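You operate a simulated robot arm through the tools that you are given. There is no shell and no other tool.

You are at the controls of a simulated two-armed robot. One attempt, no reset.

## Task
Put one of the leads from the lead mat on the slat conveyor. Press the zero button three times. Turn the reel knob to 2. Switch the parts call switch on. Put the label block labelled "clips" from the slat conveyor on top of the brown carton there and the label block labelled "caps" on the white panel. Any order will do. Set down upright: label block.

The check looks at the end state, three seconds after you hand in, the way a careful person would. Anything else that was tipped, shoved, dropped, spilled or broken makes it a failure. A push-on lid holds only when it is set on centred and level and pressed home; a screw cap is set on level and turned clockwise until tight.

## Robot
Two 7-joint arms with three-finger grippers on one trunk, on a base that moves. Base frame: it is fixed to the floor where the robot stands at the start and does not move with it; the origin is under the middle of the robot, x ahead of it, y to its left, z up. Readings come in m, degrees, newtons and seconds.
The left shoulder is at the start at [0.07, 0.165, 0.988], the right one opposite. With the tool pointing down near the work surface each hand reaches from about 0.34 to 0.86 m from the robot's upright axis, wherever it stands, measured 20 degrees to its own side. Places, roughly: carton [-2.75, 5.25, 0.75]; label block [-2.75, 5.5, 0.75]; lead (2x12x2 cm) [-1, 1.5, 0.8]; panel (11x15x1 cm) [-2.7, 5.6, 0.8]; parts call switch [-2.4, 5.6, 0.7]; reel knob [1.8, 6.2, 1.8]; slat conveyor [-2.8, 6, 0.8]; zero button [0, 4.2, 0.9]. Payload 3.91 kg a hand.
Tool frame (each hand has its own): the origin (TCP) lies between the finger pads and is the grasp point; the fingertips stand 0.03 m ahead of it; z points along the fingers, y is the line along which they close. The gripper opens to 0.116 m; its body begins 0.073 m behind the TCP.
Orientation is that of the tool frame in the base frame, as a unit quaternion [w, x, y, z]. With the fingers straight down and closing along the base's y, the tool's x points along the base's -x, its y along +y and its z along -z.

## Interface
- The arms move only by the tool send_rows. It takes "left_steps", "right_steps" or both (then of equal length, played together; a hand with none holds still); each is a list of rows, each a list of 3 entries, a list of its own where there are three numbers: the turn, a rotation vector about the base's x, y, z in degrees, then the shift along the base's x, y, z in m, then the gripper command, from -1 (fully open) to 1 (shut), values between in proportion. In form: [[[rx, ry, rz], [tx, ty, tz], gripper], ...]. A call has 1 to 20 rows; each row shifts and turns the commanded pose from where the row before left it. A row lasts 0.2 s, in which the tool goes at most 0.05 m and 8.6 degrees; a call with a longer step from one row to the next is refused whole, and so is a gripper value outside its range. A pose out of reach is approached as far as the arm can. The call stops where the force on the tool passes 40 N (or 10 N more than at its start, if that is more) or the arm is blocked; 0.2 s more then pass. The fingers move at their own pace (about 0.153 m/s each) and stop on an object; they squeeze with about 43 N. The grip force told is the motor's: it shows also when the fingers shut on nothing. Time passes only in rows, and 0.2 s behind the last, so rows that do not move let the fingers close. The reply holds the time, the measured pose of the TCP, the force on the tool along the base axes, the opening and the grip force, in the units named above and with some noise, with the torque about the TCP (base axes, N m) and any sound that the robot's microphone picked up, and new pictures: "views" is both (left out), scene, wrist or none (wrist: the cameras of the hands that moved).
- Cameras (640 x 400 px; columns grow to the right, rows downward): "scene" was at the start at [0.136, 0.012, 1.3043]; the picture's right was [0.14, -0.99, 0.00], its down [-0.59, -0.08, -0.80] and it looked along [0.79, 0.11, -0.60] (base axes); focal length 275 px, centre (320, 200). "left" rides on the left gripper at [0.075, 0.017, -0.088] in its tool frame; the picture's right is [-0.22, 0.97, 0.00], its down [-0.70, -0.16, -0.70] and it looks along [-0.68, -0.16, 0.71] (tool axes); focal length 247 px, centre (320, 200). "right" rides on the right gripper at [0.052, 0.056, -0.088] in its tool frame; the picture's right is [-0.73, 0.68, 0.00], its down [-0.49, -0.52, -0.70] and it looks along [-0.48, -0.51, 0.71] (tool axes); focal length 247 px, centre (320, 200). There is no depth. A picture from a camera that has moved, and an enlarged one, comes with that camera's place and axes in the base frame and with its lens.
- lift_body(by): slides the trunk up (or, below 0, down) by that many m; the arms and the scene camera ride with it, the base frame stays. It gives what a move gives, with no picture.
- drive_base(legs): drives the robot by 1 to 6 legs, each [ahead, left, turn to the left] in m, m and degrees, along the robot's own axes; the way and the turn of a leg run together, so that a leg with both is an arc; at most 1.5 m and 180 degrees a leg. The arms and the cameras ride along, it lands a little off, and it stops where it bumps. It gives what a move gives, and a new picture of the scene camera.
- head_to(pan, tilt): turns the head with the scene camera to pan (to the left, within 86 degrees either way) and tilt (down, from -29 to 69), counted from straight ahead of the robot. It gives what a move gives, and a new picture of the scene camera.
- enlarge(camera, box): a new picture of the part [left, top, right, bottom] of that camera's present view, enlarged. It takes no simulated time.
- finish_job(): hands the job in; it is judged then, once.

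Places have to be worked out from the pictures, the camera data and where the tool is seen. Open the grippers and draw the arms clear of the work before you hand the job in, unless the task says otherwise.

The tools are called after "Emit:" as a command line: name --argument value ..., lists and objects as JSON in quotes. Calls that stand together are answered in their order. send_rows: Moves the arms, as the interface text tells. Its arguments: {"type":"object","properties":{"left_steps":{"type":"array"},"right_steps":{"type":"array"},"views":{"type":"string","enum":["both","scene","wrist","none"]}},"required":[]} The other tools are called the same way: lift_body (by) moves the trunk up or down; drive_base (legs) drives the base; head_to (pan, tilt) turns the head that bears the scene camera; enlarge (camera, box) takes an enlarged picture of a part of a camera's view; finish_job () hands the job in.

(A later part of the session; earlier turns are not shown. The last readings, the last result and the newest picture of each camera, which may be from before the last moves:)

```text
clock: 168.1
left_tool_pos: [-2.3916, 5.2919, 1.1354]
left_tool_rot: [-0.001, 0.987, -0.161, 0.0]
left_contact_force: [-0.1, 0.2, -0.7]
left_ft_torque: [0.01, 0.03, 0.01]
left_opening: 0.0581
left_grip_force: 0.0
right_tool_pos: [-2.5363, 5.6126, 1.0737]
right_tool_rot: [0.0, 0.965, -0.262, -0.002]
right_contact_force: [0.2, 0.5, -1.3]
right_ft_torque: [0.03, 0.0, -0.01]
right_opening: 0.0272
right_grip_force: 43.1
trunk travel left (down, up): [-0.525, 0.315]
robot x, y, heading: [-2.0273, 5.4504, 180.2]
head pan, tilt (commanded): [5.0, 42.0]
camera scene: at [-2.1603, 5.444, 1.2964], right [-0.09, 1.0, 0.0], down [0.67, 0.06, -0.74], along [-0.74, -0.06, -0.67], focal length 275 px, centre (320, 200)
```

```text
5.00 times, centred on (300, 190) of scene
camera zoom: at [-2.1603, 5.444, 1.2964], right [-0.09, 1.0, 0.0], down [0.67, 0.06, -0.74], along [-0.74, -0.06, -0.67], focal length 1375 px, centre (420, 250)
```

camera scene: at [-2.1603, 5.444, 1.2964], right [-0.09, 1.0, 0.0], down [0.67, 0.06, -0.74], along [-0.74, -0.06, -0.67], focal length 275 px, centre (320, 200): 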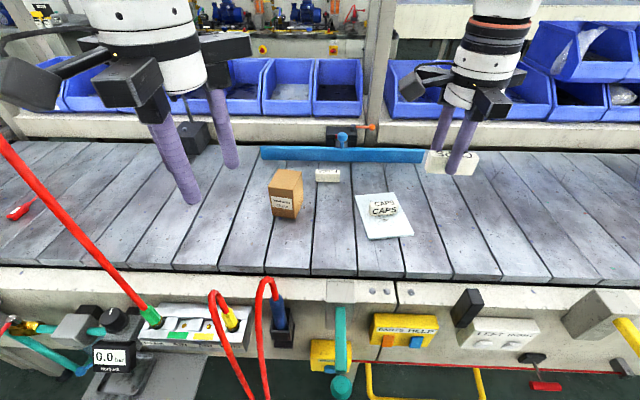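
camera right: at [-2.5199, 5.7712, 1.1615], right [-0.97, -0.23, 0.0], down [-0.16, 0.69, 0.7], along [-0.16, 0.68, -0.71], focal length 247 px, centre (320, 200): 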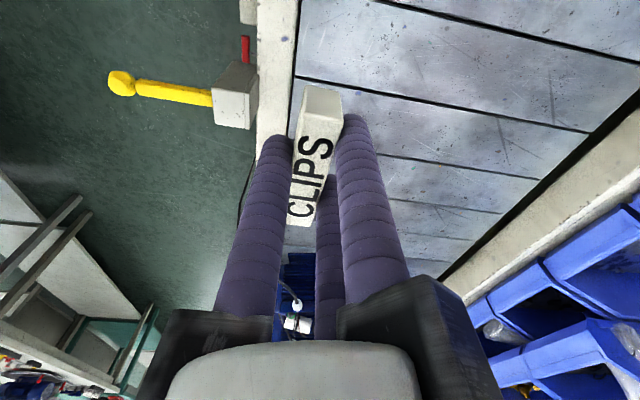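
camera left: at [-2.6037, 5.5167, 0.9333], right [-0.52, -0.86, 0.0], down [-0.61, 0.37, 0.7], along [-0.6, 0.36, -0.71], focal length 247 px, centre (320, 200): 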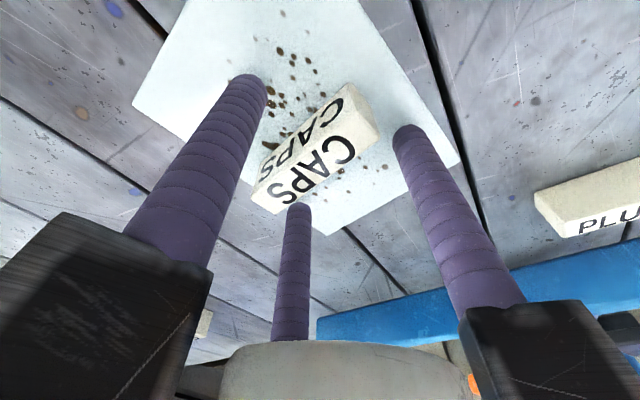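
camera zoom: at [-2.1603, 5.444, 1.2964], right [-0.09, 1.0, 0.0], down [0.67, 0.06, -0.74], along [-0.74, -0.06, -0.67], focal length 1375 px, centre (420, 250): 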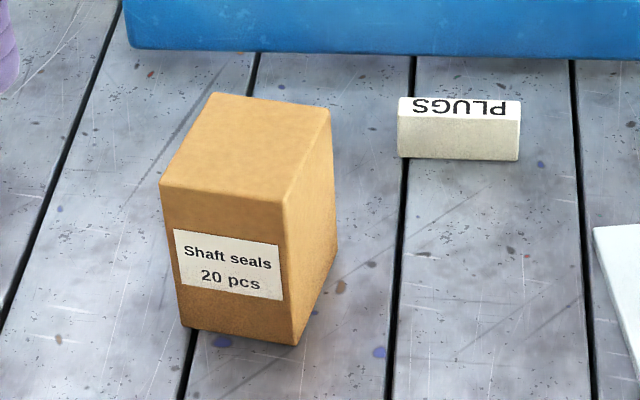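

Carton top: z ≈ 0.894, centre ≈ [-2.673, 5.314], 6 × 7.5 cm, turned about -9°. I lower CLIPS to z ≈ 0.98 first (keeps the arm bent), then carry it over the carton, turning -9°.

Emit:
send_rows --right_steps '[[[0, 0, 0], [0, 0, -0.045], 1], [[0, 0, 0], [0, 0, -0.042], 1], [[0, 0, -3], [-0.0204, -0.0425, 0], 1], [[0, 0, -3], [-0.0204, -0.0425, 0], 1], [[0, 0, -3], [-0.0204, -0.0425, 0], 1], [[0, 0, 0], [-0.0204, -0.0425, 0], 1], [[0, 0, 0], [-0.0204, -0.0425, 0], 1], [[0, 0, 0], [-0.0204, -0.0425, 0], 1], [[0, 0, 0], [-0.0204, -0.0425, 0], 1], [[0, 0, 0], [0, 0, 0], 1]]' --views "both"

Emit:
enlarge --camera "scene" --box '[240, 110, 360, 220]'

```text
clock: 170.5
left_tool_pos: [-2.3933, 5.2913, 1.1357]
left_tool_rot: [-0.002, 0.987, -0.162, 0.0]
left_contact_force: [-0.7, 0.4, 0.2]
left_ft_torque: [0.0, -0.05, 0.01]
left_opening: 0.0581
left_grip_force: 0.0
right_tool_pos: [-2.7003, 5.3453, 1.0043]
right_tool_rot: [0.024, 0.932, -0.36, 0.009]
right_contact_force: [0.0, 0.2, -1.1]
right_ft_torque: [0.0, -0.03, 0.04]
right_opening: 0.0269
right_grip_force: 43.1
trunk travel left (down, up): [-0.525, 0.315]
robot x, y, heading: [-2.0248, 5.4523, 179.6]
head pan, tilt (commanded): [5.0, 42.0]
stopped in row 10 (right hand): the arm was blocked; the commanded pose is now the measured one
camera scene: at [-2.1616, 5.444, 1.2962], right [-0.08, 1.0, 0.0], down [0.67, 0.06, -0.74], along [-0.74, -0.06, -0.67], focal length 275 px, centre (320, 200)
camera right: at [-2.699, 5.2721, 1.0956], right [-1.0, -0.01, 0.0], down [-0.01, 0.75, 0.66], along [-0.01, 0.66, -0.75], focal length 247 px, centre (320, 200)
```

scene: 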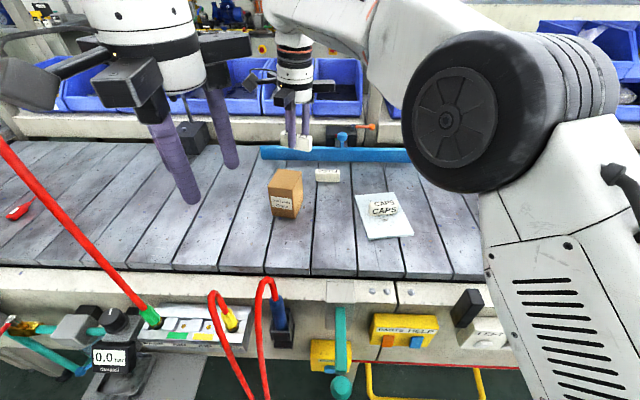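
right: 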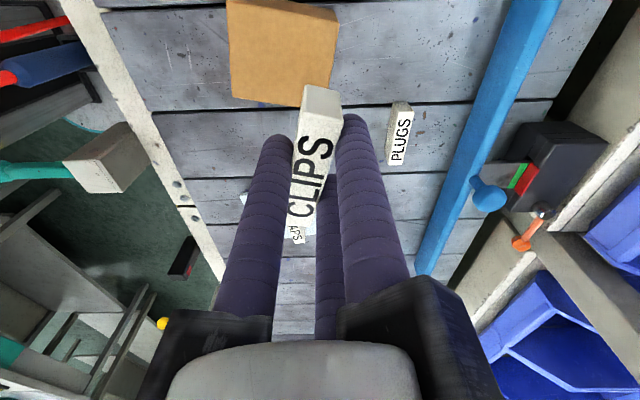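

```text
3.64 times, centred on (300, 165) of scene
camera zoom: at [-2.1616, 5.444, 1.2962], right [-0.08, 1.0, 0.0], down [0.67, 0.06, -0.74], along [-0.74, -0.06, -0.67], focal length 1000 px, centre (393, 327)
```

zoom: 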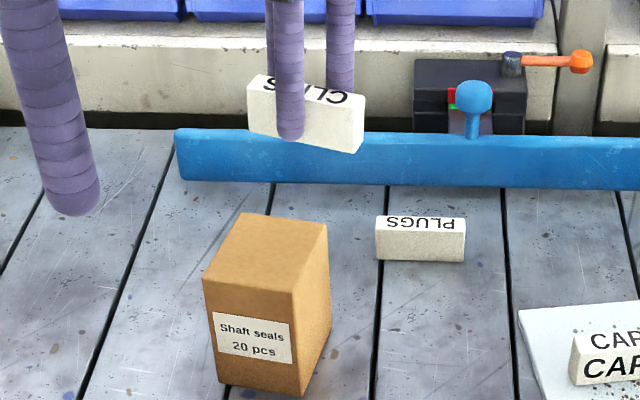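

The right arm got blocked crossing in front of my torso (its elbow is next to the head). I retreat the hand along its path and re-level it; then I'll turn the base left so the carton lies in front of the right shoulder.

Emit:
send_rows --right_steps '[[[0, 0, 0], [0.02, 0.0425, 0], 1], [[2.9, 0, 0], [0.02, 0.0425, 0], 1], [[0, 0, 0], [0.02, 0.0425, 0], 1], [[0, 0, 0], [0.02, 0.0425, 0], 1], [[0, 0, 0], [0.02, 0.0425, 0], 1], [[0, 0, 0], [0.02, 0.0425, 0.03], 1], [[0, 0, 0], [0, 0, 0], 1]]' --views "both"

```text
refused: row 6 steps farther than a row can; nothing moved
```

The last row was slightly too long; I adjust it.

Emit:
send_rows --right_steps '[[[0, 0, 0], [0.02, 0.0425, 0], 1], [[2.9, 0, 0], [0.02, 0.0425, 0], 1], [[0, 0, 0], [0.02, 0.0425, 0], 1], [[0, 0, 0], [0.02, 0.0425, 0], 1], [[0, 0, 0], [0.02, 0.0425, 0], 1], [[0, 0, 0], [0.02, 0.03, 0.03], 1], [[0, 0, 0], [0, 0, 0], 1]]' --views "both"

```text
clock: 172.1
left_tool_pos: [-2.3929, 5.2909, 1.135]
left_tool_rot: [-0.001, 0.987, -0.161, 0.0]
left_contact_force: [0.2, 0.3, -0.7]
left_ft_torque: [0.02, -0.02, -0.01]
left_opening: 0.058
left_grip_force: 0.0
right_tool_pos: [-2.5794, 5.5839, 1.0344]
right_tool_rot: [-0.001, 0.933, -0.359, -0.001]
right_contact_force: [-0.7, 0.4, -0.6]
right_ft_torque: [0.0, -0.02, 0.04]
right_opening: 0.0269
right_grip_force: 43.0
trunk travel left (down, up): [-0.525, 0.315]
robot x, y, heading: [-2.0279, 5.4495, 179.9]
head pan, tilt (commanded): [5.0, 42.0]
camera scene: at [-2.1616, 5.4429, 1.2962], right [-0.08, 1.0, 0.0], down [0.67, 0.06, -0.74], along [-0.74, -0.06, -0.67], focal length 275 px, centre (320, 200)
camera right: at [-2.5781, 5.5058, 1.1213], right [-1.0, -0.01, 0.0], down [-0.01, 0.71, 0.7], along [-0.01, 0.7, -0.71], focal length 247 px, centre (320, 200)
```

scene: 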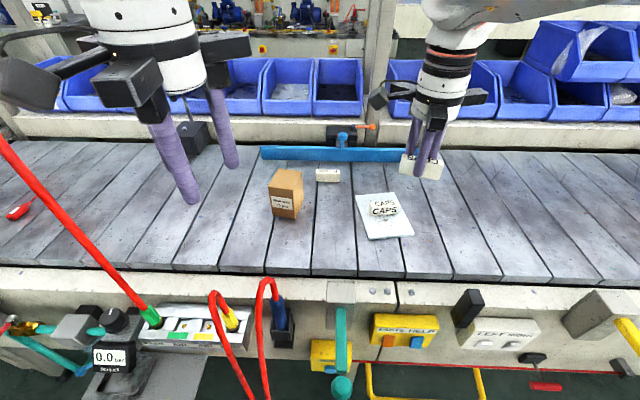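
right: 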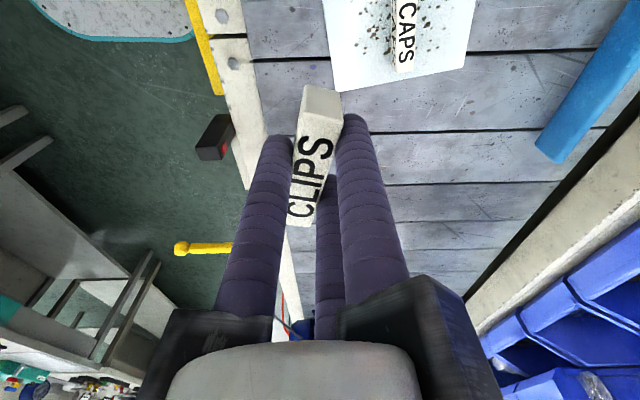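

Freed and level again. Now I shift right 0.1 m and turn the base 35° left.

Emit:
drive_base --legs '[[-0.03, -0.1, 0], [0, 0, 35]]'

Emit:
head_to --pan -15 --tilt 42

```text
clock: 174.9
left_tool_pos: [-2.2028, 5.2128, 1.1351]
left_tool_rot: [-0.001, 0.989, 0.145, -0.001]
left_contact_force: [0.0, 0.3, -0.9]
left_ft_torque: [-0.01, 0.0, 0.0]
left_opening: 0.0579
left_grip_force: 0.0
right_tool_pos: [-2.5238, 5.3415, 1.0349]
right_tool_rot: [0.0, 0.998, -0.059, -0.002]
right_contact_force: [-0.6, -0.1, -0.4]
right_ft_torque: [0.0, -0.02, -0.01]
right_opening: 0.0272
right_grip_force: 42.8
trunk travel left (down, up): [-0.525, 0.315]
robot x, y, heading: [-1.9975, 5.5513, -145.2]
head pan, tilt (commanded): [5.0, 42.0]
camera scene: at [-2.1011, 5.4691, 1.2964], right [-0.64, 0.77, 0.0], down [0.51, 0.43, -0.74], along [-0.57, -0.48, -0.67], focal length 275 px, centre (320, 200)
```

scene: 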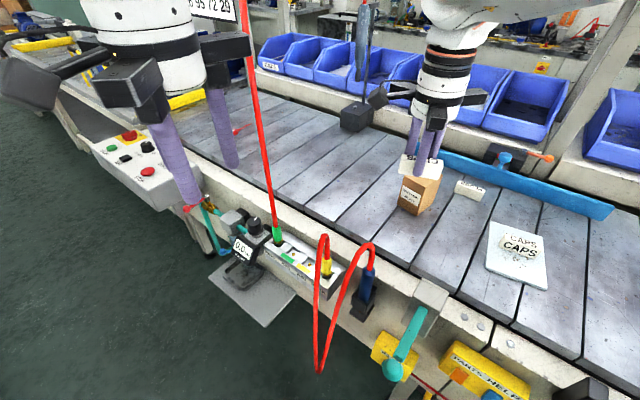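

```text
clock: 175.8
left_tool_pos: [-2.2017, 5.2126, 1.1366]
left_tool_rot: [-0.001, 0.989, 0.145, -0.001]
left_contact_force: [-0.1, 0.3, -0.6]
left_ft_torque: [-0.02, -0.01, 0.02]
left_opening: 0.0581
left_grip_force: 0.1
right_tool_pos: [-2.5235, 5.3421, 1.0344]
right_tool_rot: [0.0, 0.998, -0.06, -0.001]
right_contact_force: [-0.5, -0.5, -0.3]
right_ft_torque: [-0.03, 0.01, -0.02]
right_opening: 0.0268
right_grip_force: 43.0
trunk travel left (down, up): [-0.525, 0.315]
robot x, y, heading: [-1.9952, 5.5524, -145.0]
head pan, tilt (commanded): [-15.0, 42.0]
camera scene: at [-2.1158, 5.4943, 1.2964], right [-0.34, 0.94, 0.0], down [0.63, 0.23, -0.74], along [-0.7, -0.25, -0.67], focal length 275 px, centre (320, 200)
```

scene: 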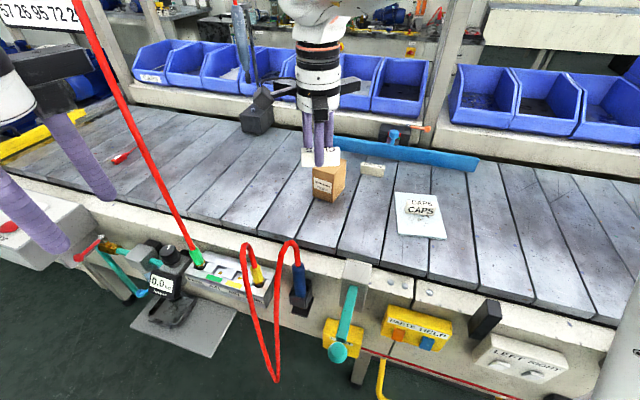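

The turn went well; the right hand is next to the carton with a comfortably bent arm. I move CLIPS over the carton centre while rotating -32° to line it up with the carton.

Emit:
send_rows --right_steps '[[[0, 0, -8], [-0.039, -0.007, 0], 1], [[0, 0, -8], [-0.039, -0.007, 0], 1], [[0, 0, -8], [-0.039, -0.007, 0], 1], [[0, 0, -8], [-0.038, -0.006, 0], 1], [[0, 0, 0], [0, 0, -0.03], 1], [[0, 0, 0], [0, 0, 0], 1]]' --views "both"

Emit:
enlarge --camera "scene" --box '[270, 100, 390, 210]'

```text
clock: 177.2
left_tool_pos: [-2.2037, 5.2119, 1.1359]
left_tool_rot: [-0.001, 0.989, 0.145, -0.001]
left_contact_force: [-0.6, -0.1, 0.8]
left_ft_torque: [-0.02, 0.0, -0.01]
left_opening: 0.0579
left_grip_force: 0.0
right_tool_pos: [-2.6787, 5.3169, 1.0025]
right_tool_rot: [-0.002, 0.943, -0.333, -0.002]
right_contact_force: [0.5, -0.3, -0.2]
right_ft_torque: [0.03, -0.01, 0.04]
right_opening: 0.0269
right_grip_force: 43.4
trunk travel left (down, up): [-0.525, 0.315]
robot x, y, heading: [-1.9941, 5.5523, -144.9]
head pan, tilt (commanded): [-15.0, 42.0]
camera scene: at [-2.1161, 5.4945, 1.2964], right [-0.34, 0.94, 0.0], down [0.63, 0.23, -0.74], along [-0.7, -0.25, -0.67], focal length 275 px, centre (320, 200)
camera right: at [-2.6736, 5.2389, 1.0903], right [-1.0, -0.07, 0.0], down [-0.05, 0.71, 0.7], along [-0.05, 0.7, -0.71], focal length 247 px, centre (320, 200)
```

scene: 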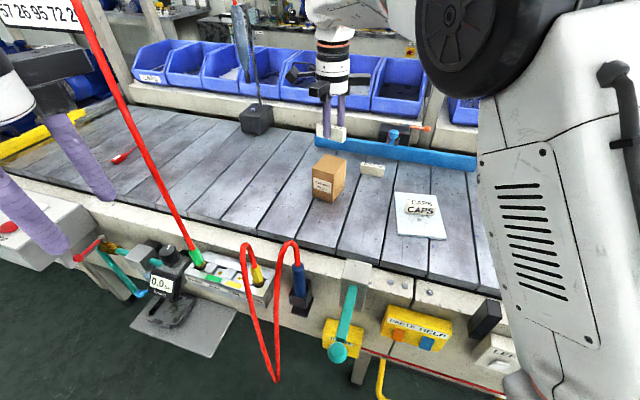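
right: 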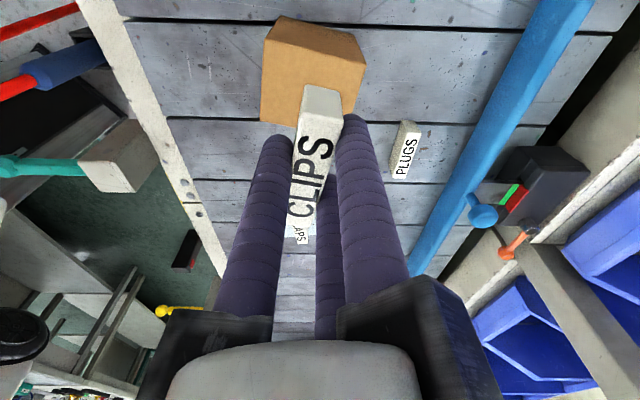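

```text
3.64 times, centred on (330, 155) of scene
camera zoom: at [-2.1161, 5.4945, 1.2964], right [-0.34, 0.94, 0.0], down [0.63, 0.23, -0.74], along [-0.7, -0.25, -0.67], focal length 1000 px, centre (284, 364)
```

zoom: 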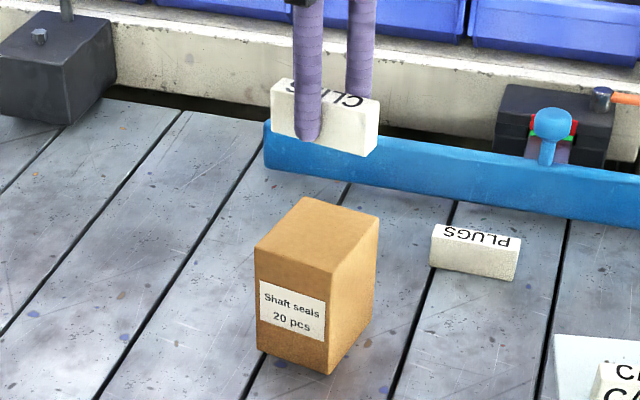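

The wrist view matches the predicted carton corners within a few pixels, so CLIPS is centred. I lower it gently.

Emit:
send_rows --right_steps '[[[0, 0, 0], [0, -0.001, -0.035], 1], [[0, 0, 0], [0, 0, -0.02], 1], [[0, 0, 0], [0, 0, -0.005], 1], [[0, 0, 0], [0, 0, 0], 1]]' --views "wrist"

Emit:
enlarge --camera "scene" --box '[280, 120, 380, 210]'

```text
clock: 178.2
left_tool_pos: [-2.2032, 5.2112, 1.1362]
left_tool_rot: [0.0, 0.99, 0.144, -0.001]
left_contact_force: [-0.1, 0.5, 1.0]
left_ft_torque: [0.01, 0.03, -0.01]
left_opening: 0.0581
left_grip_force: 0.1
right_tool_pos: [-2.6777, 5.3152, 0.9437]
right_tool_rot: [0.0, 0.943, -0.333, -0.002]
right_contact_force: [0.8, 0.2, -0.9]
right_ft_torque: [-0.02, 0.01, 0.0]
right_opening: 0.0271
right_grip_force: 42.7
trunk travel left (down, up): [-0.525, 0.315]
robot x, y, heading: [-1.9958, 5.5513, -144.8]
head pan, tilt (commanded): [-15.0, 42.0]
camera right: at [-2.6719, 5.238, 1.0312], right [-1.0, -0.07, 0.0], down [-0.05, 0.71, 0.7], along [-0.05, 0.7, -0.71], focal length 247 px, centre (320, 200)
```

right: 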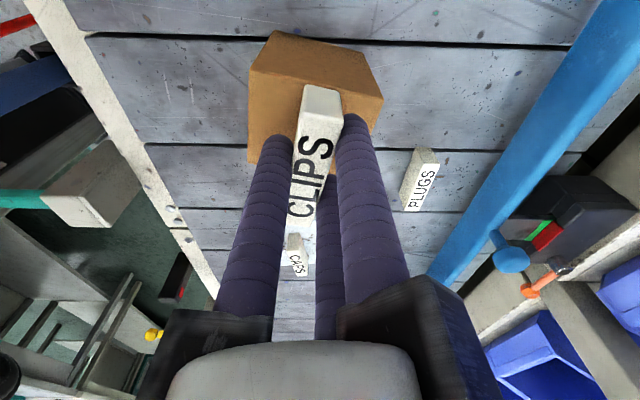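

```text
4.44 times, centred on (330, 165) of scene
camera zoom: at [-2.1159, 5.4944, 1.2964], right [-0.34, 0.94, 0.0], down [0.63, 0.23, -0.74], along [-0.7, -0.25, -0.67], focal length 1222 px, centre (276, 356)
```

zoom: 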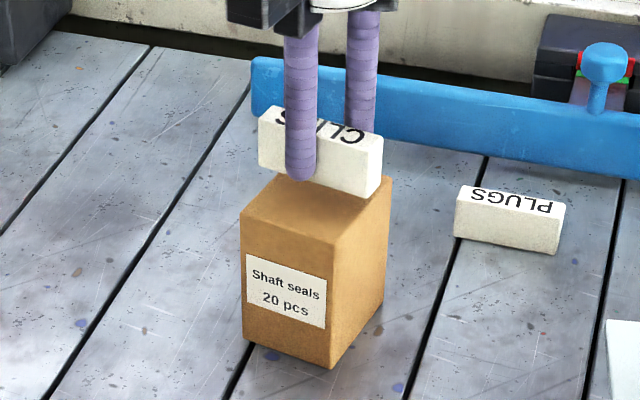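

About 1 cm to go. I continue in small steps and watch the force.

Emit:
send_rows --right_steps '[[[0, 0, 0], [0, 0, -0.005], 1], [[0, 0, 0], [0, 0, -0.003], 1], [[0, 0, 0], [0, 0, 0], 1]]' --views "none"

```text
clock: 178.9
left_tool_pos: [-2.2032, 5.2104, 1.1365]
left_tool_rot: [0.0, 0.99, 0.144, -0.001]
left_contact_force: [0.7, 0.6, -0.1]
left_ft_torque: [0.03, 0.02, -0.01]
left_opening: 0.0582
left_grip_force: 0.0
right_tool_pos: [-2.6795, 5.3153, 0.9356]
right_tool_rot: [-0.001, 0.943, -0.333, -0.002]
right_contact_force: [0.4, -0.3, -0.1]
right_ft_torque: [0.01, -0.01, 0.01]
right_opening: 0.0269
right_grip_force: 43.2
trunk travel left (down, up): [-0.525, 0.315]
robot x, y, heading: [-1.9998, 5.5524, -144.9]
head pan, tilt (commanded): [-15.0, 42.0]
```

No contact yet at 0.9356; I continue 2 mm at a time.

Emit:
send_rows --right_steps '[[[0, 0, 0], [0, 0, -0.002], 1], [[0, 0, 0], [0, 0, -0.002], 1], [[0, 0, 0], [0, 0, 0], 1]]' --views "none"

Emit:
enlarge --camera "scene" --box '[280, 120, 380, 210]'

```text
clock: 179.8
left_tool_pos: [-2.2028, 5.2118, 1.1355]
left_tool_rot: [-0.001, 0.99, 0.144, -0.001]
left_contact_force: [-0.9, 0.1, 0.3]
left_ft_torque: [-0.01, -0.03, -0.02]
left_opening: 0.0578
left_grip_force: 0.0
right_tool_pos: [-2.6793, 5.3138, 0.9323]
right_tool_rot: [0.0, 0.943, -0.332, -0.002]
right_contact_force: [0.0, -0.1, -0.5]
right_ft_torque: [-0.02, -0.02, 0.0]
right_opening: 0.0267
right_grip_force: 43.1
trunk travel left (down, up): [-0.525, 0.315]
robot x, y, heading: [-1.995, 5.5499, -145.0]
head pan, tilt (commanded): [-15.0, 42.0]
```

```text
4.44 times, centred on (330, 165) of scene
camera zoom: at [-2.1158, 5.4943, 1.2964], right [-0.34, 0.94, 0.0], down [0.63, 0.23, -0.74], along [-0.7, -0.25, -0.67], focal length 1222 px, centre (276, 356)
```

zoom: 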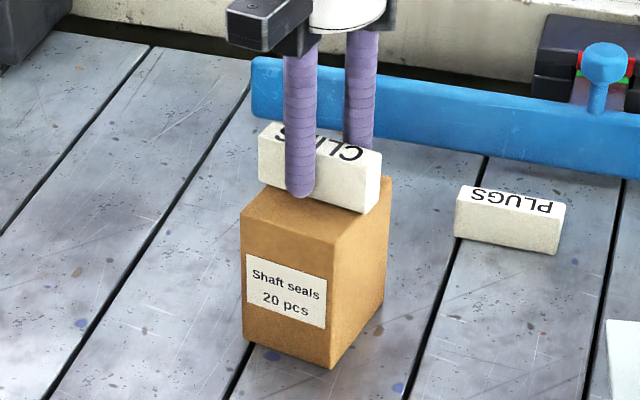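

Very close to the top. Two more 1.5 mm steps.

Emit:
send_rows --right_steps '[[[0, 0, 0], [0, 0, -0.0015], 1], [[0, 0, 0], [0, 0, -0.0015], 1], [[0, 0, 0], [0, 0, 0], 1]]' --views "none"

```text
clock: 180.6
left_tool_pos: [-2.2016, 5.212, 1.1355]
left_tool_rot: [0.0, 0.989, 0.145, -0.001]
left_contact_force: [-0.5, -0.9, -0.2]
left_ft_torque: [0.01, -0.02, 0.01]
left_opening: 0.058
left_grip_force: 0.0
right_tool_pos: [-2.6789, 5.3144, 0.931]
right_tool_rot: [0.0, 0.943, -0.333, -0.003]
right_contact_force: [-1.6, -0.6, 9.9]
right_ft_torque: [0.16, -0.05, 0.01]
right_opening: 0.027
right_grip_force: 43.2
trunk travel left (down, up): [-0.525, 0.315]
robot x, y, heading: [-1.9967, 5.5526, -145.0]
head pan, tilt (commanded): [-15.0, 42.0]
```

Contact (9.9 N). I relieve slightly and open slowly.

Emit:
send_rows --right_steps '[[[0, 0, 0], [0, 0, 0.0008], 1], [[0, 0, 0], [0, 0, 0], 0.45], [[0, 0, 0], [0, 0, 0], 0.3], [[0, 0, 0], [0, 0, 0], 0.0], [[0, 0, 0], [0, 0, 0], -0.3], [[0, 0, 0], [0, 0, 0], -0.3]]' --views "wrist"

Emit:
enlarge --camera "scene" --box '[280, 120, 380, 210]'

```text
clock: 181.9
left_tool_pos: [-2.2018, 5.2128, 1.1357]
left_tool_rot: [-0.001, 0.99, 0.144, -0.001]
left_contact_force: [-0.4, -0.1, 0.5]
left_ft_torque: [0.01, -0.01, -0.01]
left_opening: 0.0582
left_grip_force: 0.1
right_tool_pos: [-2.679, 5.3134, 0.9297]
right_tool_rot: [-0.001, 0.943, -0.333, -0.002]
right_contact_force: [0.1, 0.2, 0.7]
right_ft_torque: [0.02, 0.0, 0.01]
right_opening: 0.0754
right_grip_force: 0.1
trunk travel left (down, up): [-0.525, 0.315]
robot x, y, heading: [-1.9958, 5.5539, -144.7]
head pan, tilt (commanded): [-15.0, 42.0]
camera right: at [-2.6733, 5.2369, 1.0176], right [-1.0, -0.07, 0.0], down [-0.05, 0.71, 0.7], along [-0.05, 0.7, -0.71], focal length 247 px, centre (320, 200)
```

right: 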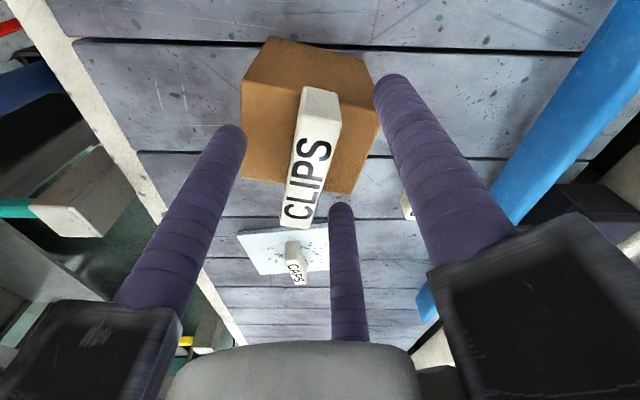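

```text
4.44 times, centred on (330, 165) of scene
camera zoom: at [-2.1159, 5.4943, 1.2964], right [-0.34, 0.94, 0.0], down [0.63, 0.23, -0.74], along [-0.7, -0.25, -0.67], focal length 1222 px, centre (276, 356)
```

zoom: 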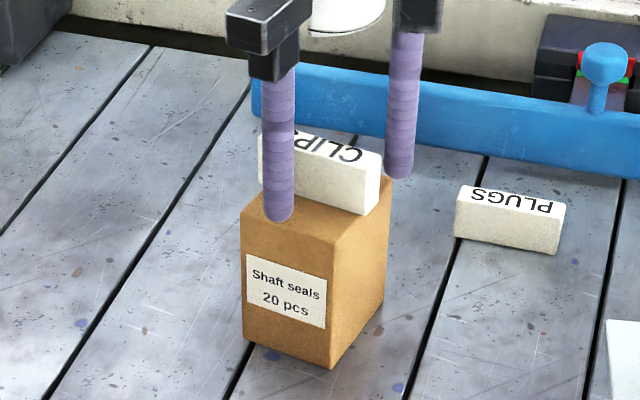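

CLIPS stands upright on the carton. I lift the right hand straight up and then draw it back toward me.

Emit:
send_rows --right_steps '[[[0, 0, 0], [0, 0, 0.025], -0.3], [[0, 0, 0], [0, 0, 0.04], -0.3], [[0, 0, 0], [0, 0, 0.045], -0.3], [[0, 0, 0], [0.02, 0.014, 0.03], -0.3], [[0, 0, 0], [0.035, 0.025, 0], 0], [[0, 0, 0], [0.035, 0.025, 0], 0], [[0, 0, 0], [0.035, 0.025, 0], 0], [[0, 0, 0], [0.035, 0.025, 0], 0], [[0, 0, 0], [0.035, 0.025, 0], 0]]' --views "scene"

Emit:
enlarge --camera "scene" --box '[280, 120, 460, 240]'

```text
clock: 183.9
left_tool_pos: [-2.202, 5.2141, 1.1369]
left_tool_rot: [0.0, 0.99, 0.144, -0.001]
left_contact_force: [-0.9, 0.9, 0.6]
left_ft_torque: [-0.06, -0.03, 0.0]
left_opening: 0.058
left_grip_force: 0.1
right_tool_pos: [-2.5649, 5.4298, 1.0615]
right_tool_rot: [0.009, 0.941, -0.338, 0.026]
right_contact_force: [0.7, 0.7, 0.5]
right_ft_torque: [-0.03, -0.01, -0.01]
right_opening: 0.058
right_grip_force: 0.1
right hand out of reach, approached as far as the arm can: row 8, 9
trunk travel left (down, up): [-0.525, 0.315]
robot x, y, heading: [-1.9967, 5.5524, -145.0]
head pan, tilt (commanded): [-15.0, 42.0]
camera scene: at [-2.1141, 5.4971, 1.2931], right [-0.34, 0.94, 0.0], down [0.66, 0.24, -0.71], along [-0.67, -0.25, -0.7], focal length 275 px, centre (320, 200)
```

scene: 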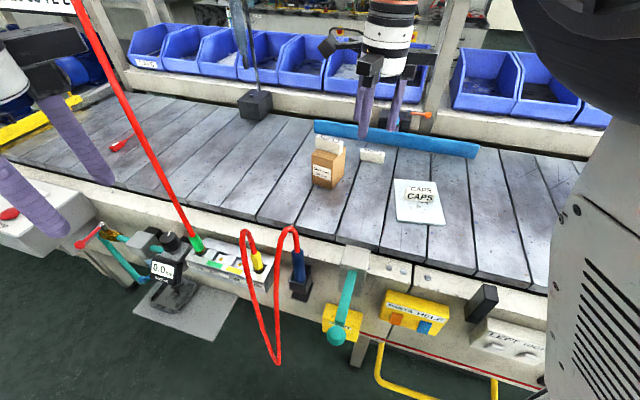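

```text
3.33 times, centred on (370, 180) of scene
camera zoom: at [-2.1141, 5.4971, 1.2931], right [-0.34, 0.94, 0.0], down [0.66, 0.24, -0.71], along [-0.67, -0.25, -0.7], focal length 916 px, centre (153, 267)
```

zoom: 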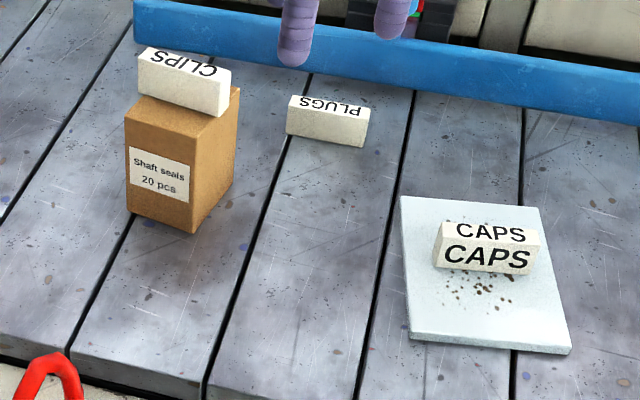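

Both blocks stand as required. I back away from the conveyor, turn square to it, and stop in front of the switch plate at a distance.

Emit:
drive_base --legs '[[-0.36, 0, 0], [0, 0, -35], [0, 0.33, 0]]'

Emit:
head_to --pan -10 --tilt 40

```text
clock: 189.7
left_tool_pos: [-2.0644, 5.2697, 1.136]
left_tool_rot: [-0.001, 0.987, -0.16, -0.001]
left_contact_force: [-0.3, -0.6, 0.9]
left_ft_torque: [-0.02, -0.02, 0.0]
left_opening: 0.0579
left_grip_force: 0.1
right_tool_pos: [-2.237, 5.6529, 1.0632]
right_tool_rot: [0.017, 0.796, -0.604, 0.02]
right_contact_force: [-0.1, 0.4, -0.4]
right_ft_torque: [0.03, -0.02, 0.03]
right_opening: 0.0581
right_grip_force: 0.0
trunk travel left (down, up): [-0.525, 0.315]
robot x, y, heading: [-1.6987, 5.4315, -180.0]
head pan, tilt (commanded): [-15.0, 42.0]
camera scene: at [-1.829, 5.4533, 1.2924], right [0.29, 0.96, 0.0], down [0.67, -0.2, -0.71], along [-0.68, 0.21, -0.7], focal length 275 px, centre (320, 200)
```

scene: 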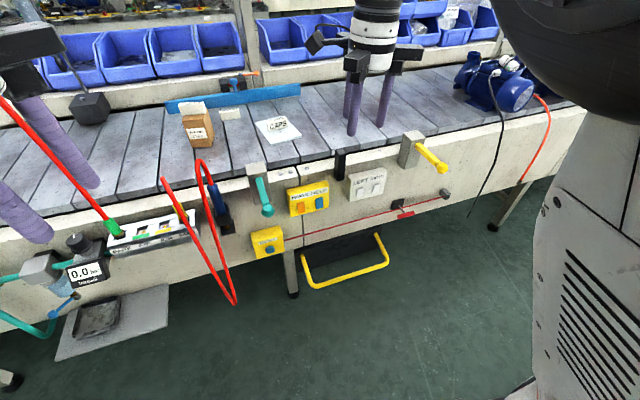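

```text
clock: 190.4
left_tool_pos: [-2.0644, 5.2696, 1.1365]
left_tool_rot: [-0.001, 0.987, -0.16, -0.001]
left_contact_force: [0.1, 1.2, 0.2]
left_ft_torque: [0.03, -0.02, -0.01]
left_opening: 0.0579
left_grip_force: 0.0
right_tool_pos: [-2.2379, 5.655, 1.0626]
right_tool_rot: [0.018, 0.795, -0.606, 0.022]
right_contact_force: [-0.4, 0.2, 0.7]
right_ft_torque: [-0.02, 0.01, 0.0]
right_opening: 0.0579
right_grip_force: 0.2
trunk travel left (down, up): [-0.525, 0.315]
robot x, y, heading: [-1.6978, 5.4291, -179.6]
head pan, tilt (commanded): [-10.0, 40.0]
camera scene: at [-1.8305, 5.4524, 1.2945], right [0.27, 0.96, 0.0], down [0.66, -0.19, -0.73], along [-0.7, 0.2, -0.69], focal length 275 px, centre (320, 200)
```

scene: 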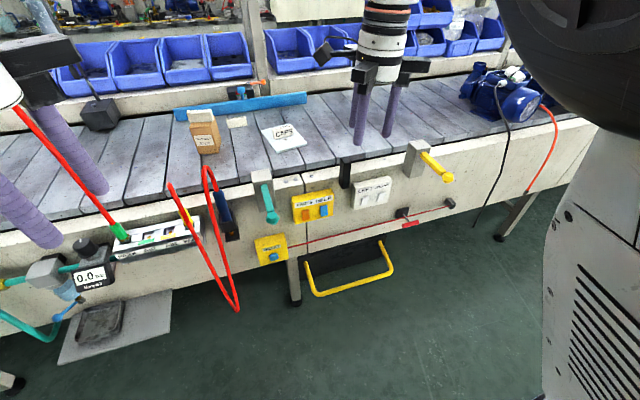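

I'll press the switch with a closed fist pointing at the conveyor. First I back off a little and pitch the right tool forward by 90° while closing it.

Emit:
drive_base --legs '[[-0.12, 0, -0.4]]'

Emit:
send_rows --right_steps '[[[0, 8.2, 0], [-0.012, -0.008, 0], 0.5], [[0, 8.2, 0], [-0.012, -0.008, 0], 1], [[0, 8.2, 0], [-0.012, -0.008, 0], 1], [[0, 8.2, 0], [-0.012, -0.008, 0], 1], [[0, 8.2, 0], [-0.012, -0.008, 0], 1], [[0, 8.2, 0], [-0.012, -0.008, 0], 1], [[0, 8.2, 0], [-0.012, -0.008, 0], 1], [[0, 8.2, 0], [-0.012, -0.008, 0], 1], [[0, 8.2, 0], [-0.012, -0.008, 0], 1], [[0, 8.2, 0], [-0.012, -0.008, 0], 1], [[0, 8.0, 0], [-0.012, -0.008, 0], 1], [[0, 0, 0], [0, 0, 0], 1]]' --views "both"

```text
clock: 191.6
left_tool_pos: [-1.9452, 5.2718, 1.1356]
left_tool_rot: [-0.001, 0.987, -0.162, -0.002]
left_contact_force: [0.2, 0.2, 0.5]
left_ft_torque: [0.02, 0.02, -0.01]
left_opening: 0.0579
left_grip_force: 0.1
right_tool_pos: [-2.1165, 5.6576, 1.0623]
right_tool_rot: [0.018, 0.794, -0.607, 0.021]
right_contact_force: [0.1, -0.7, 0.1]
right_ft_torque: [-0.02, 0.02, -0.01]
right_opening: 0.0581
right_grip_force: 0.0
trunk travel left (down, up): [-0.525, 0.315]
robot x, y, heading: [-1.5813, 5.4306, 179.7]
head pan, tilt (commanded): [-10.0, 40.0]
camera scene: at [-1.7109, 5.4529, 1.2948], right [0.27, 0.96, 0.0], down [0.66, -0.19, -0.73], along [-0.7, 0.2, -0.68], focal length 275 px, centre (320, 200)
```

scene: 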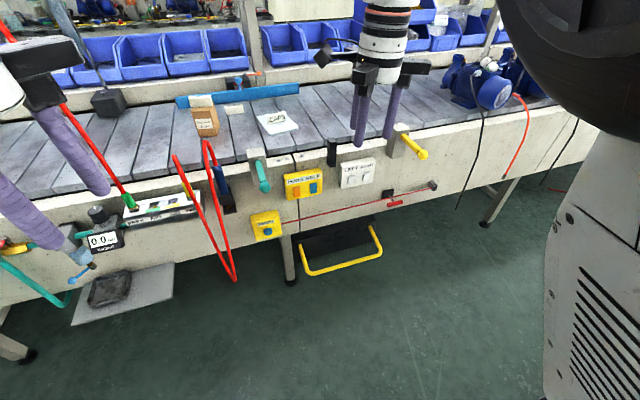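

```text
clock: 194.2
left_tool_pos: [-1.9452, 5.2715, 1.1363]
left_tool_rot: [-0.002, 0.987, -0.161, -0.001]
left_contact_force: [0.8, -0.2, 0.8]
left_ft_torque: [0.0, -0.02, -0.01]
left_opening: 0.058
left_grip_force: 0.1
right_tool_pos: [-2.3232, 5.6458, 1.1037]
right_tool_rot: [0.434, 0.606, -0.457, -0.486]
right_contact_force: [-1.5, -0.1, 0.2]
right_ft_torque: [0.03, 0.01, 0.0]
right_opening: 0.0089
right_grip_force: 43.1
right hand out of reach, approached as far as the arm can: row 1, 2, 3, 4, 5, 6, 10, 11
trunk travel left (down, up): [-0.525, 0.315]
robot x, y, heading: [-1.5809, 5.4345, 179.6]
head pan, tilt (commanded): [-10.0, 40.0]
camera scene: at [-1.7148, 5.4451, 1.2994], right [0.18, 0.98, 0.0], down [0.63, -0.11, -0.77], along [-0.75, 0.14, -0.64], focal length 275 px, centre (320, 200)
camera right: at [-2.2367, 5.5905, 1.1603], right [-0.17, 0.57, 0.8], down [0.7, 0.64, -0.31], along [-0.69, 0.51, -0.51], focal length 247 px, centre (320, 200)
```

scene: 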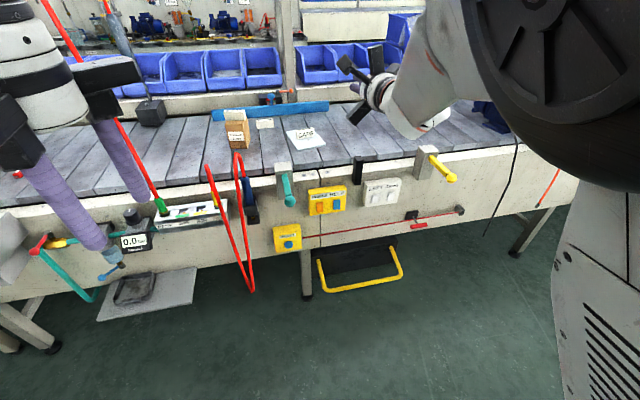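
right: 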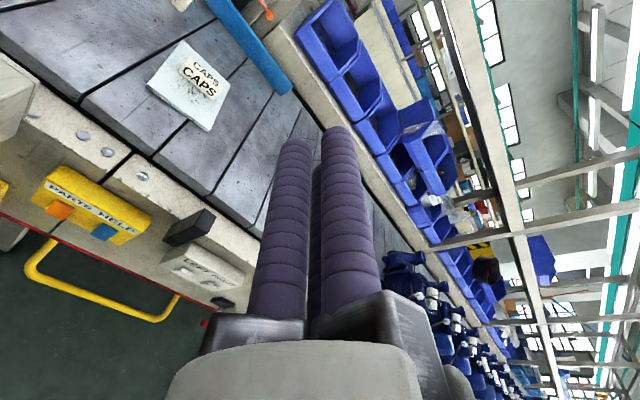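

The tool now points almost at the conveyor. I finish levelling it (8.7° pitch, -4.7° yaw), align y, and pull back a little before lowering the trunk.

Emit:
send_rows --right_steps '[[[0, 4.3, -2.4], [0.015, -0.02, 0], 1], [[0, 4.4, -2.3], [0.015, -0.02, 0], 1], [[0, 0, 0], [0.015, -0.02, 0], 1], [[0, 0, 0], [0.015, -0.015, 0], 1], [[0, 0, 0], [0, 0, 0], 1]]' --views "none"

```text
clock: 195.6
left_tool_pos: [-1.946, 5.2713, 1.1364]
left_tool_rot: [-0.001, 0.987, -0.163, -0.001]
left_contact_force: [0.2, -0.3, -0.5]
left_ft_torque: [0.0, 0.02, 0.03]
left_opening: 0.0581
left_grip_force: 0.1
right_tool_pos: [-2.3116, 5.6405, 1.1015]
right_tool_rot: [0.425, 0.608, -0.468, -0.481]
right_contact_force: [-0.3, 0.1, 0.0]
right_ft_torque: [0.02, -0.01, -0.02]
right_opening: 0.009
right_grip_force: 43.2
right hand out of reach, approached as far as the arm can: row 1, 2, 3, 4
trunk travel left (down, up): [-0.525, 0.315]
robot x, y, heading: [-1.5796, 5.4318, 180.0]
head pan, tilt (commanded): [-10.0, 40.0]
stopped in row 5 (right hand): the arm was blocked; the commanded pose is now the measured one
```

Too cramped close to my body. The arm has more room if the hand goes down (away from the shoulder), so I lower the hand itself in front of the rail, still well clear of it.

Emit:
send_rows --right_steps '[[[0, 0, 0], [0.0, -0.005, -0.045], 1], [[0, 0, 0], [0.0, -0.005, -0.045], 1], [[0, 2, -1], [0, -0.005, -0.045], 1], [[0, 2, -1], [0, -0.005, -0.045], 1]]' --views "both"

```text
clock: 196.6
left_tool_pos: [-1.9464, 5.2714, 1.1358]
left_tool_rot: [-0.002, 0.987, -0.162, 0.0]
left_contact_force: [0.0, -0.1, -0.2]
left_ft_torque: [0.01, 0.01, 0.01]
left_opening: 0.0581
left_grip_force: 0.0
right_tool_pos: [-2.3249, 5.6921, 1.0684]
right_tool_rot: [0.443, 0.59, -0.484, -0.471]
right_contact_force: [-0.2, -0.2, 0.0]
right_ft_torque: [0.0, 0.0, -0.04]
right_opening: 0.009
right_grip_force: 43.4
right hand out of reach, approached as far as the arm can: row 1, 2, 3, 4
trunk travel left (down, up): [-0.525, 0.315]
robot x, y, heading: [-1.5846, 5.428, 179.7]
head pan, tilt (commanded): [-10.0, 40.0]
camera scene: at [-1.7151, 5.4448, 1.2994], right [0.18, 0.98, 0.0], down [0.63, -0.11, -0.77], along [-0.75, 0.14, -0.64], focal length 275 px, centre (320, 200)
camera right: at [-2.2424, 5.6376, 1.1318], right [-0.17, 0.63, 0.76], down [0.73, 0.6, -0.33], along [-0.67, 0.5, -0.56], focal length 247 px, centre (320, 200)
```

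scene: 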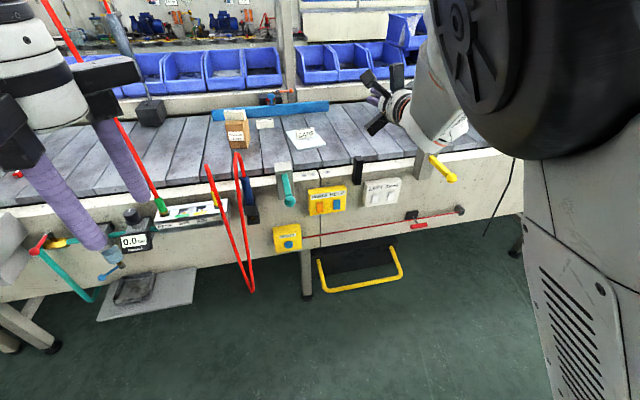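
right: 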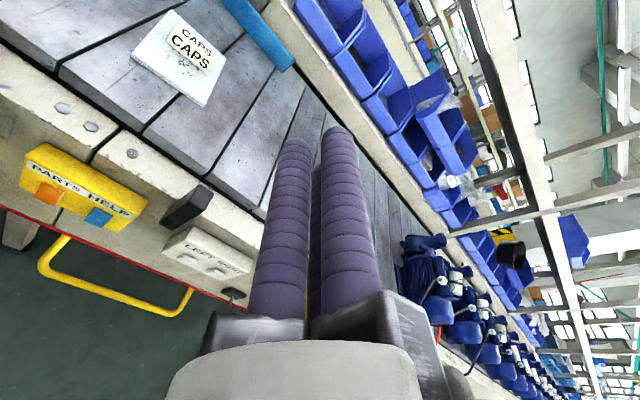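

The wrist is at a joint limit in this posture. Before choosing another posture, I look closely at the rockers to judge their tilt.

Emit:
enlarge --camera "scene" --box '[300, 180, 360, 220]'

Emit:
enlarge --camera "right" --box '[0, 130, 160, 260]'

```text
10.00 times, centred on (330, 200) of scene
camera zoom: at [-1.7151, 5.4448, 1.2994], right [0.18, 0.98, 0.0], down [0.63, -0.11, -0.77], along [-0.75, 0.14, -0.64], focal length 2749 px, centre (220, 200)
```

zoom: 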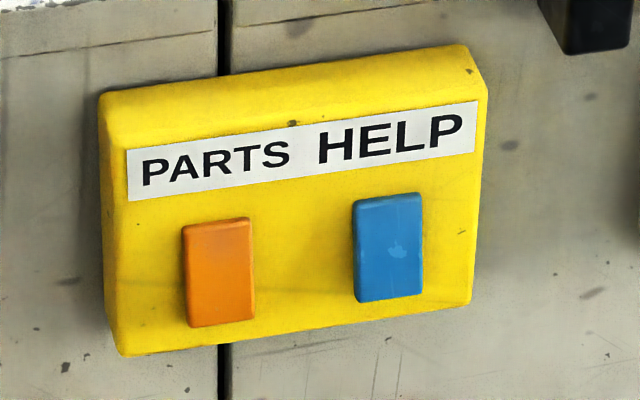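

```text
3.08 times, centred on (80, 195) of right
camera zoom: at [-2.2424, 5.6376, 1.1318], right [-0.17, 0.63, 0.76], down [0.73, 0.6, -0.33], along [-0.67, 0.5, -0.56], focal length 760 px, centre (1058, 215)
```

zoom: 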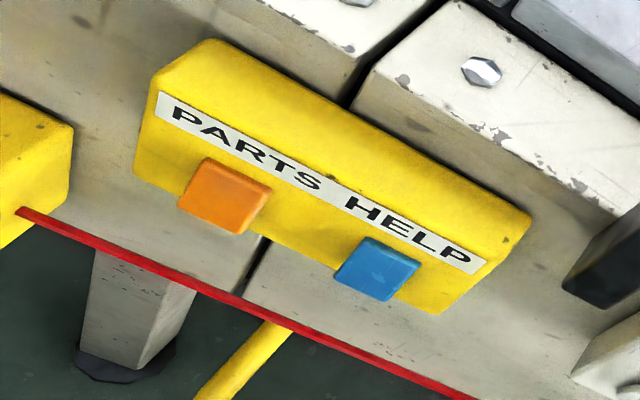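

The blue and orange rockers look slightly different in tilt; I need a lower viewpoint. I first relax the right hand's pitch back by about 40° (it points forward-down then), which should also free its wrist.

Emit:
send_rows --right_steps '[[[0, -8, 0], [0.0, 0, 0.01], 1], [[0, -8, 0], [0.0, 0, 0.01], 1], [[0, -8, 0], [0.0, 0, 0.01], 1], [[0, -8, 0], [0.0, 0, 0], 1], [[0, -8, 0], [0.0, 0, 0], 1], [[0, 0, 0], [0.0, 0, 0], 1]]' --views "none"

```text
clock: 198.0
left_tool_pos: [-1.9451, 5.2707, 1.1361]
left_tool_rot: [-0.001, 0.987, -0.162, 0.0]
left_contact_force: [0.1, -0.8, 1.2]
left_ft_torque: [0.01, 0.02, 0.0]
left_opening: 0.0579
left_grip_force: 0.1
right_tool_pos: [-2.3275, 5.6704, 1.0858]
right_tool_rot: [0.268, 0.731, -0.57, -0.261]
right_contact_force: [-0.1, -0.8, 0.3]
right_ft_torque: [0.0, -0.02, -0.01]
right_opening: 0.0091
right_grip_force: 42.5
right hand out of reach, approached as far as the arm can: row 3
trunk travel left (down, up): [-0.525, 0.315]
robot x, y, heading: [-1.5801, 5.4315, 179.9]
head pan, tilt (commanded): [-10.0, 40.0]
```

At 44° pitch the wrist works. Its camera, though, is on the lever's side; I roll the hand back about its own axis by ~74° so the camera faces me instead.

Emit:
send_rows --right_steps '[[[5.65, 0.77, 5.9], [0, 0, 0], 1], [[5.65, 0.77, 5.9], [0, 0, 0], 1], [[5.65, 0.77, 5.9], [0, 0, 0], 1], [[5.65, 0.77, 5.9], [0, 0, 0], 1], [[5.65, 0.77, 5.9], [0, 0, 0], 1], [[5.65, 0.77, 5.9], [0, 0, 0], 1], [[5.65, 0.77, 5.9], [0, 0, 0], 1], [[5.65, 0.77, 5.9], [0, 0, 0], 1], [[5.65, 0.77, 5.9], [0, 0, 0], 1], [[0, 0, 0], [0, 0, 0], 1]]' --views "both"

```text
clock: 200.2
left_tool_pos: [-1.9463, 5.2711, 1.1354]
left_tool_rot: [0.0, 0.987, -0.163, -0.001]
left_contact_force: [0.1, -0.2, -0.2]
left_ft_torque: [-0.01, -0.02, -0.04]
left_opening: 0.0579
left_grip_force: 0.0
right_tool_pos: [-2.3282, 5.6714, 1.0848]
right_tool_rot: [0.056, 0.927, -0.018, -0.371]
right_contact_force: [-0.5, 0.3, 0.3]
right_ft_torque: [-0.01, -0.01, -0.01]
right_opening: 0.0091
right_grip_force: 43.0
trunk travel left (down, up): [-0.525, 0.315]
robot x, y, heading: [-1.5768, 5.4312, 179.6]
head pan, tilt (commanded): [-10.0, 40.0]
camera scene: at [-1.7153, 5.4452, 1.2993], right [0.18, 0.98, 0.0], down [0.63, -0.11, -0.77], along [-0.75, 0.14, -0.64], focal length 275 px, centre (320, 200)
camera right: at [-2.2286, 5.6193, 1.1188], right [-0.52, -0.62, 0.58], down [0.12, 0.62, 0.78], along [-0.84, 0.48, -0.25], focal length 247 px, centre (320, 200)
```

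scene: 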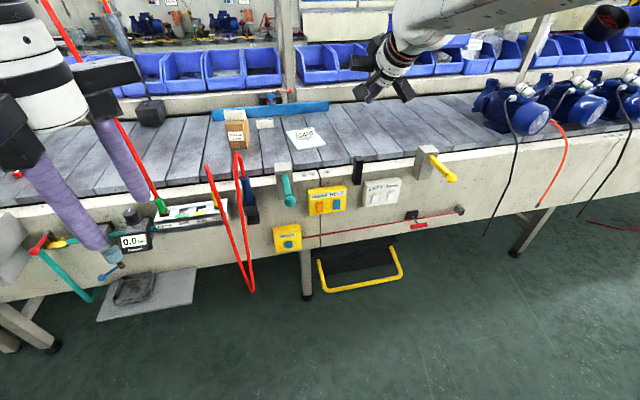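
right: 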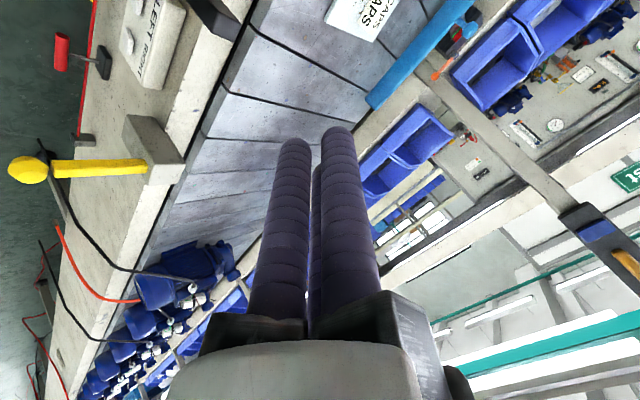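

Now the arm hangs comfortably. I draw the hand back a bit from the rail and lower the trunk to get a level view of the rockers.

Emit:
send_rows --right_steps '[[[0, 0, 0], [0.03, 0.01, 0.01], 1], [[0, 0, 0], [0.03, 0.01, 0.01], 1], [[0, 0, 0], [0.03, 0.01, 0.01], 1], [[0, 0, 0], [0, 0, 0], 1]]' --views "none"

Emit:
lift_body --by -0.3

Emit:
head_to --pan -10 --tilt 22

```text
clock: 201.2
left_tool_pos: [-1.9472, 5.2772, 1.1372]
left_tool_rot: [0.003, 0.987, -0.162, 0.001]
left_contact_force: [-0.1, 0.7, -0.8]
left_ft_torque: [-0.14, -0.03, 0.03]
left_opening: 0.0579
left_grip_force: 0.0
right_tool_pos: [-2.2386, 5.7079, 1.1132]
right_tool_rot: [0.06, 0.927, -0.019, -0.37]
right_contact_force: [-0.9, 1.7, -0.6]
right_ft_torque: [-0.09, -0.03, 0.1]
right_opening: 0.0089
right_grip_force: 43.0
right hand out of reach, approached as far as the arm can: row 2
trunk travel left (down, up): [-0.525, 0.315]
robot x, y, heading: [-1.5799, 5.4331, 180.0]
head pan, tilt (commanded): [-10.0, 40.0]
```

```text
clock: 204.2
left_tool_pos: [-1.9449, 5.2713, 0.8362]
left_tool_rot: [-0.001, 0.987, -0.162, -0.001]
left_contact_force: [0.3, -0.3, -0.5]
left_ft_torque: [0.01, 0.01, 0.01]
left_opening: 0.0582
left_grip_force: 0.1
right_tool_pos: [-2.2375, 5.7013, 0.8145]
right_tool_rot: [0.057, 0.927, -0.017, -0.371]
right_contact_force: [-0.5, 0.1, -0.6]
right_ft_torque: [0.02, 0.0, -0.01]
right_opening: 0.009
right_grip_force: 43.1
trunk travel left (down, up): [-0.225, 0.615]
robot x, y, heading: [-1.5799, 5.4313, 179.7]
head pan, tilt (commanded): [-10.0, 40.0]
```

```text
clock: 205.0
left_tool_pos: [-1.9464, 5.2713, 0.8358]
left_tool_rot: [-0.001, 0.987, -0.162, 0.0]
left_contact_force: [0.0, 0.0, -0.1]
left_ft_torque: [0.0, 0.0, 0.01]
left_opening: 0.0581
left_grip_force: 0.1
right_tool_pos: [-2.2392, 5.7014, 0.8157]
right_tool_rot: [0.056, 0.927, -0.019, -0.37]
right_contact_force: [-0.1, 0.0, 0.6]
right_ft_torque: [-0.02, 0.03, 0.0]
right_opening: 0.009
right_grip_force: 43.5
trunk travel left (down, up): [-0.225, 0.615]
robot x, y, heading: [-1.5805, 5.4312, 179.7]
head pan, tilt (commanded): [-10.0, 22.0]
camera scene: at [-1.7229, 5.4467, 1.0274], right [0.18, 0.98, 0.0], down [0.37, -0.07, -0.93], along [-0.91, 0.16, -0.38], focal length 275 px, centre (320, 200)
```

scene: 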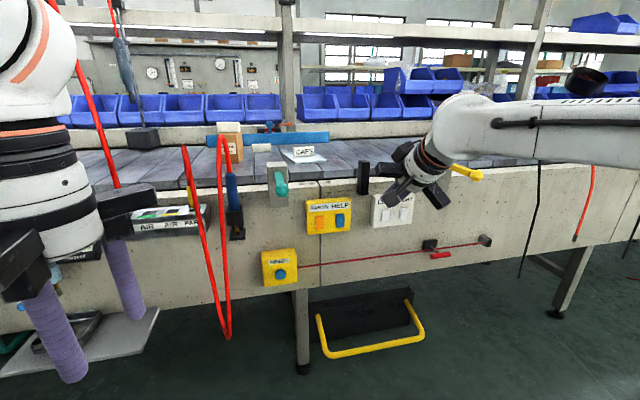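

Emit:
enlarge --camera "scene" --box '[300, 190, 360, 240]'

Emit:
enlarge --camera "scene" --box '[220, 140, 440, 300]'

```text
8.00 times, centred on (330, 215) of scene
camera zoom: at [-1.7229, 5.4467, 1.0274], right [0.18, 0.98, 0.0], down [0.37, -0.07, -0.93], along [-0.91, 0.16, -0.38], focal length 2199 px, centre (240, 80)
```

zoom: 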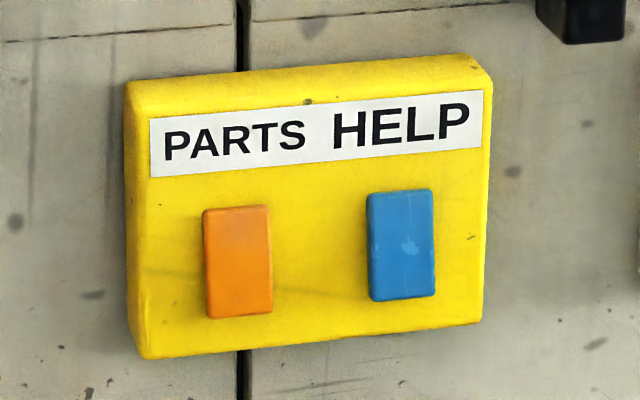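

```text
2.50 times, centred on (330, 220) of scene
camera zoom: at [-1.7229, 5.4467, 1.0274], right [0.18, 0.98, 0.0], down [0.37, -0.07, -0.93], along [-0.91, 0.16, -0.38], focal length 687 px, centre (295, 150)
```

zoom: 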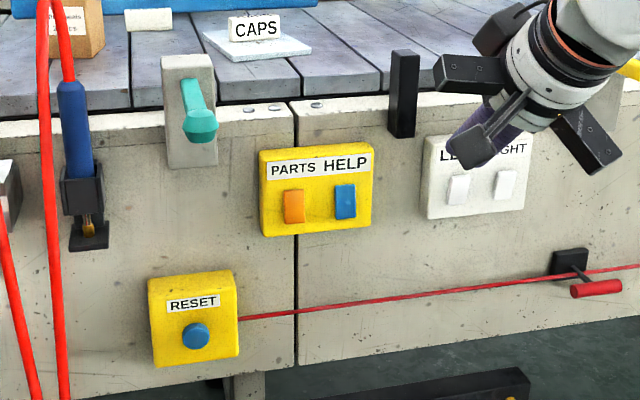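

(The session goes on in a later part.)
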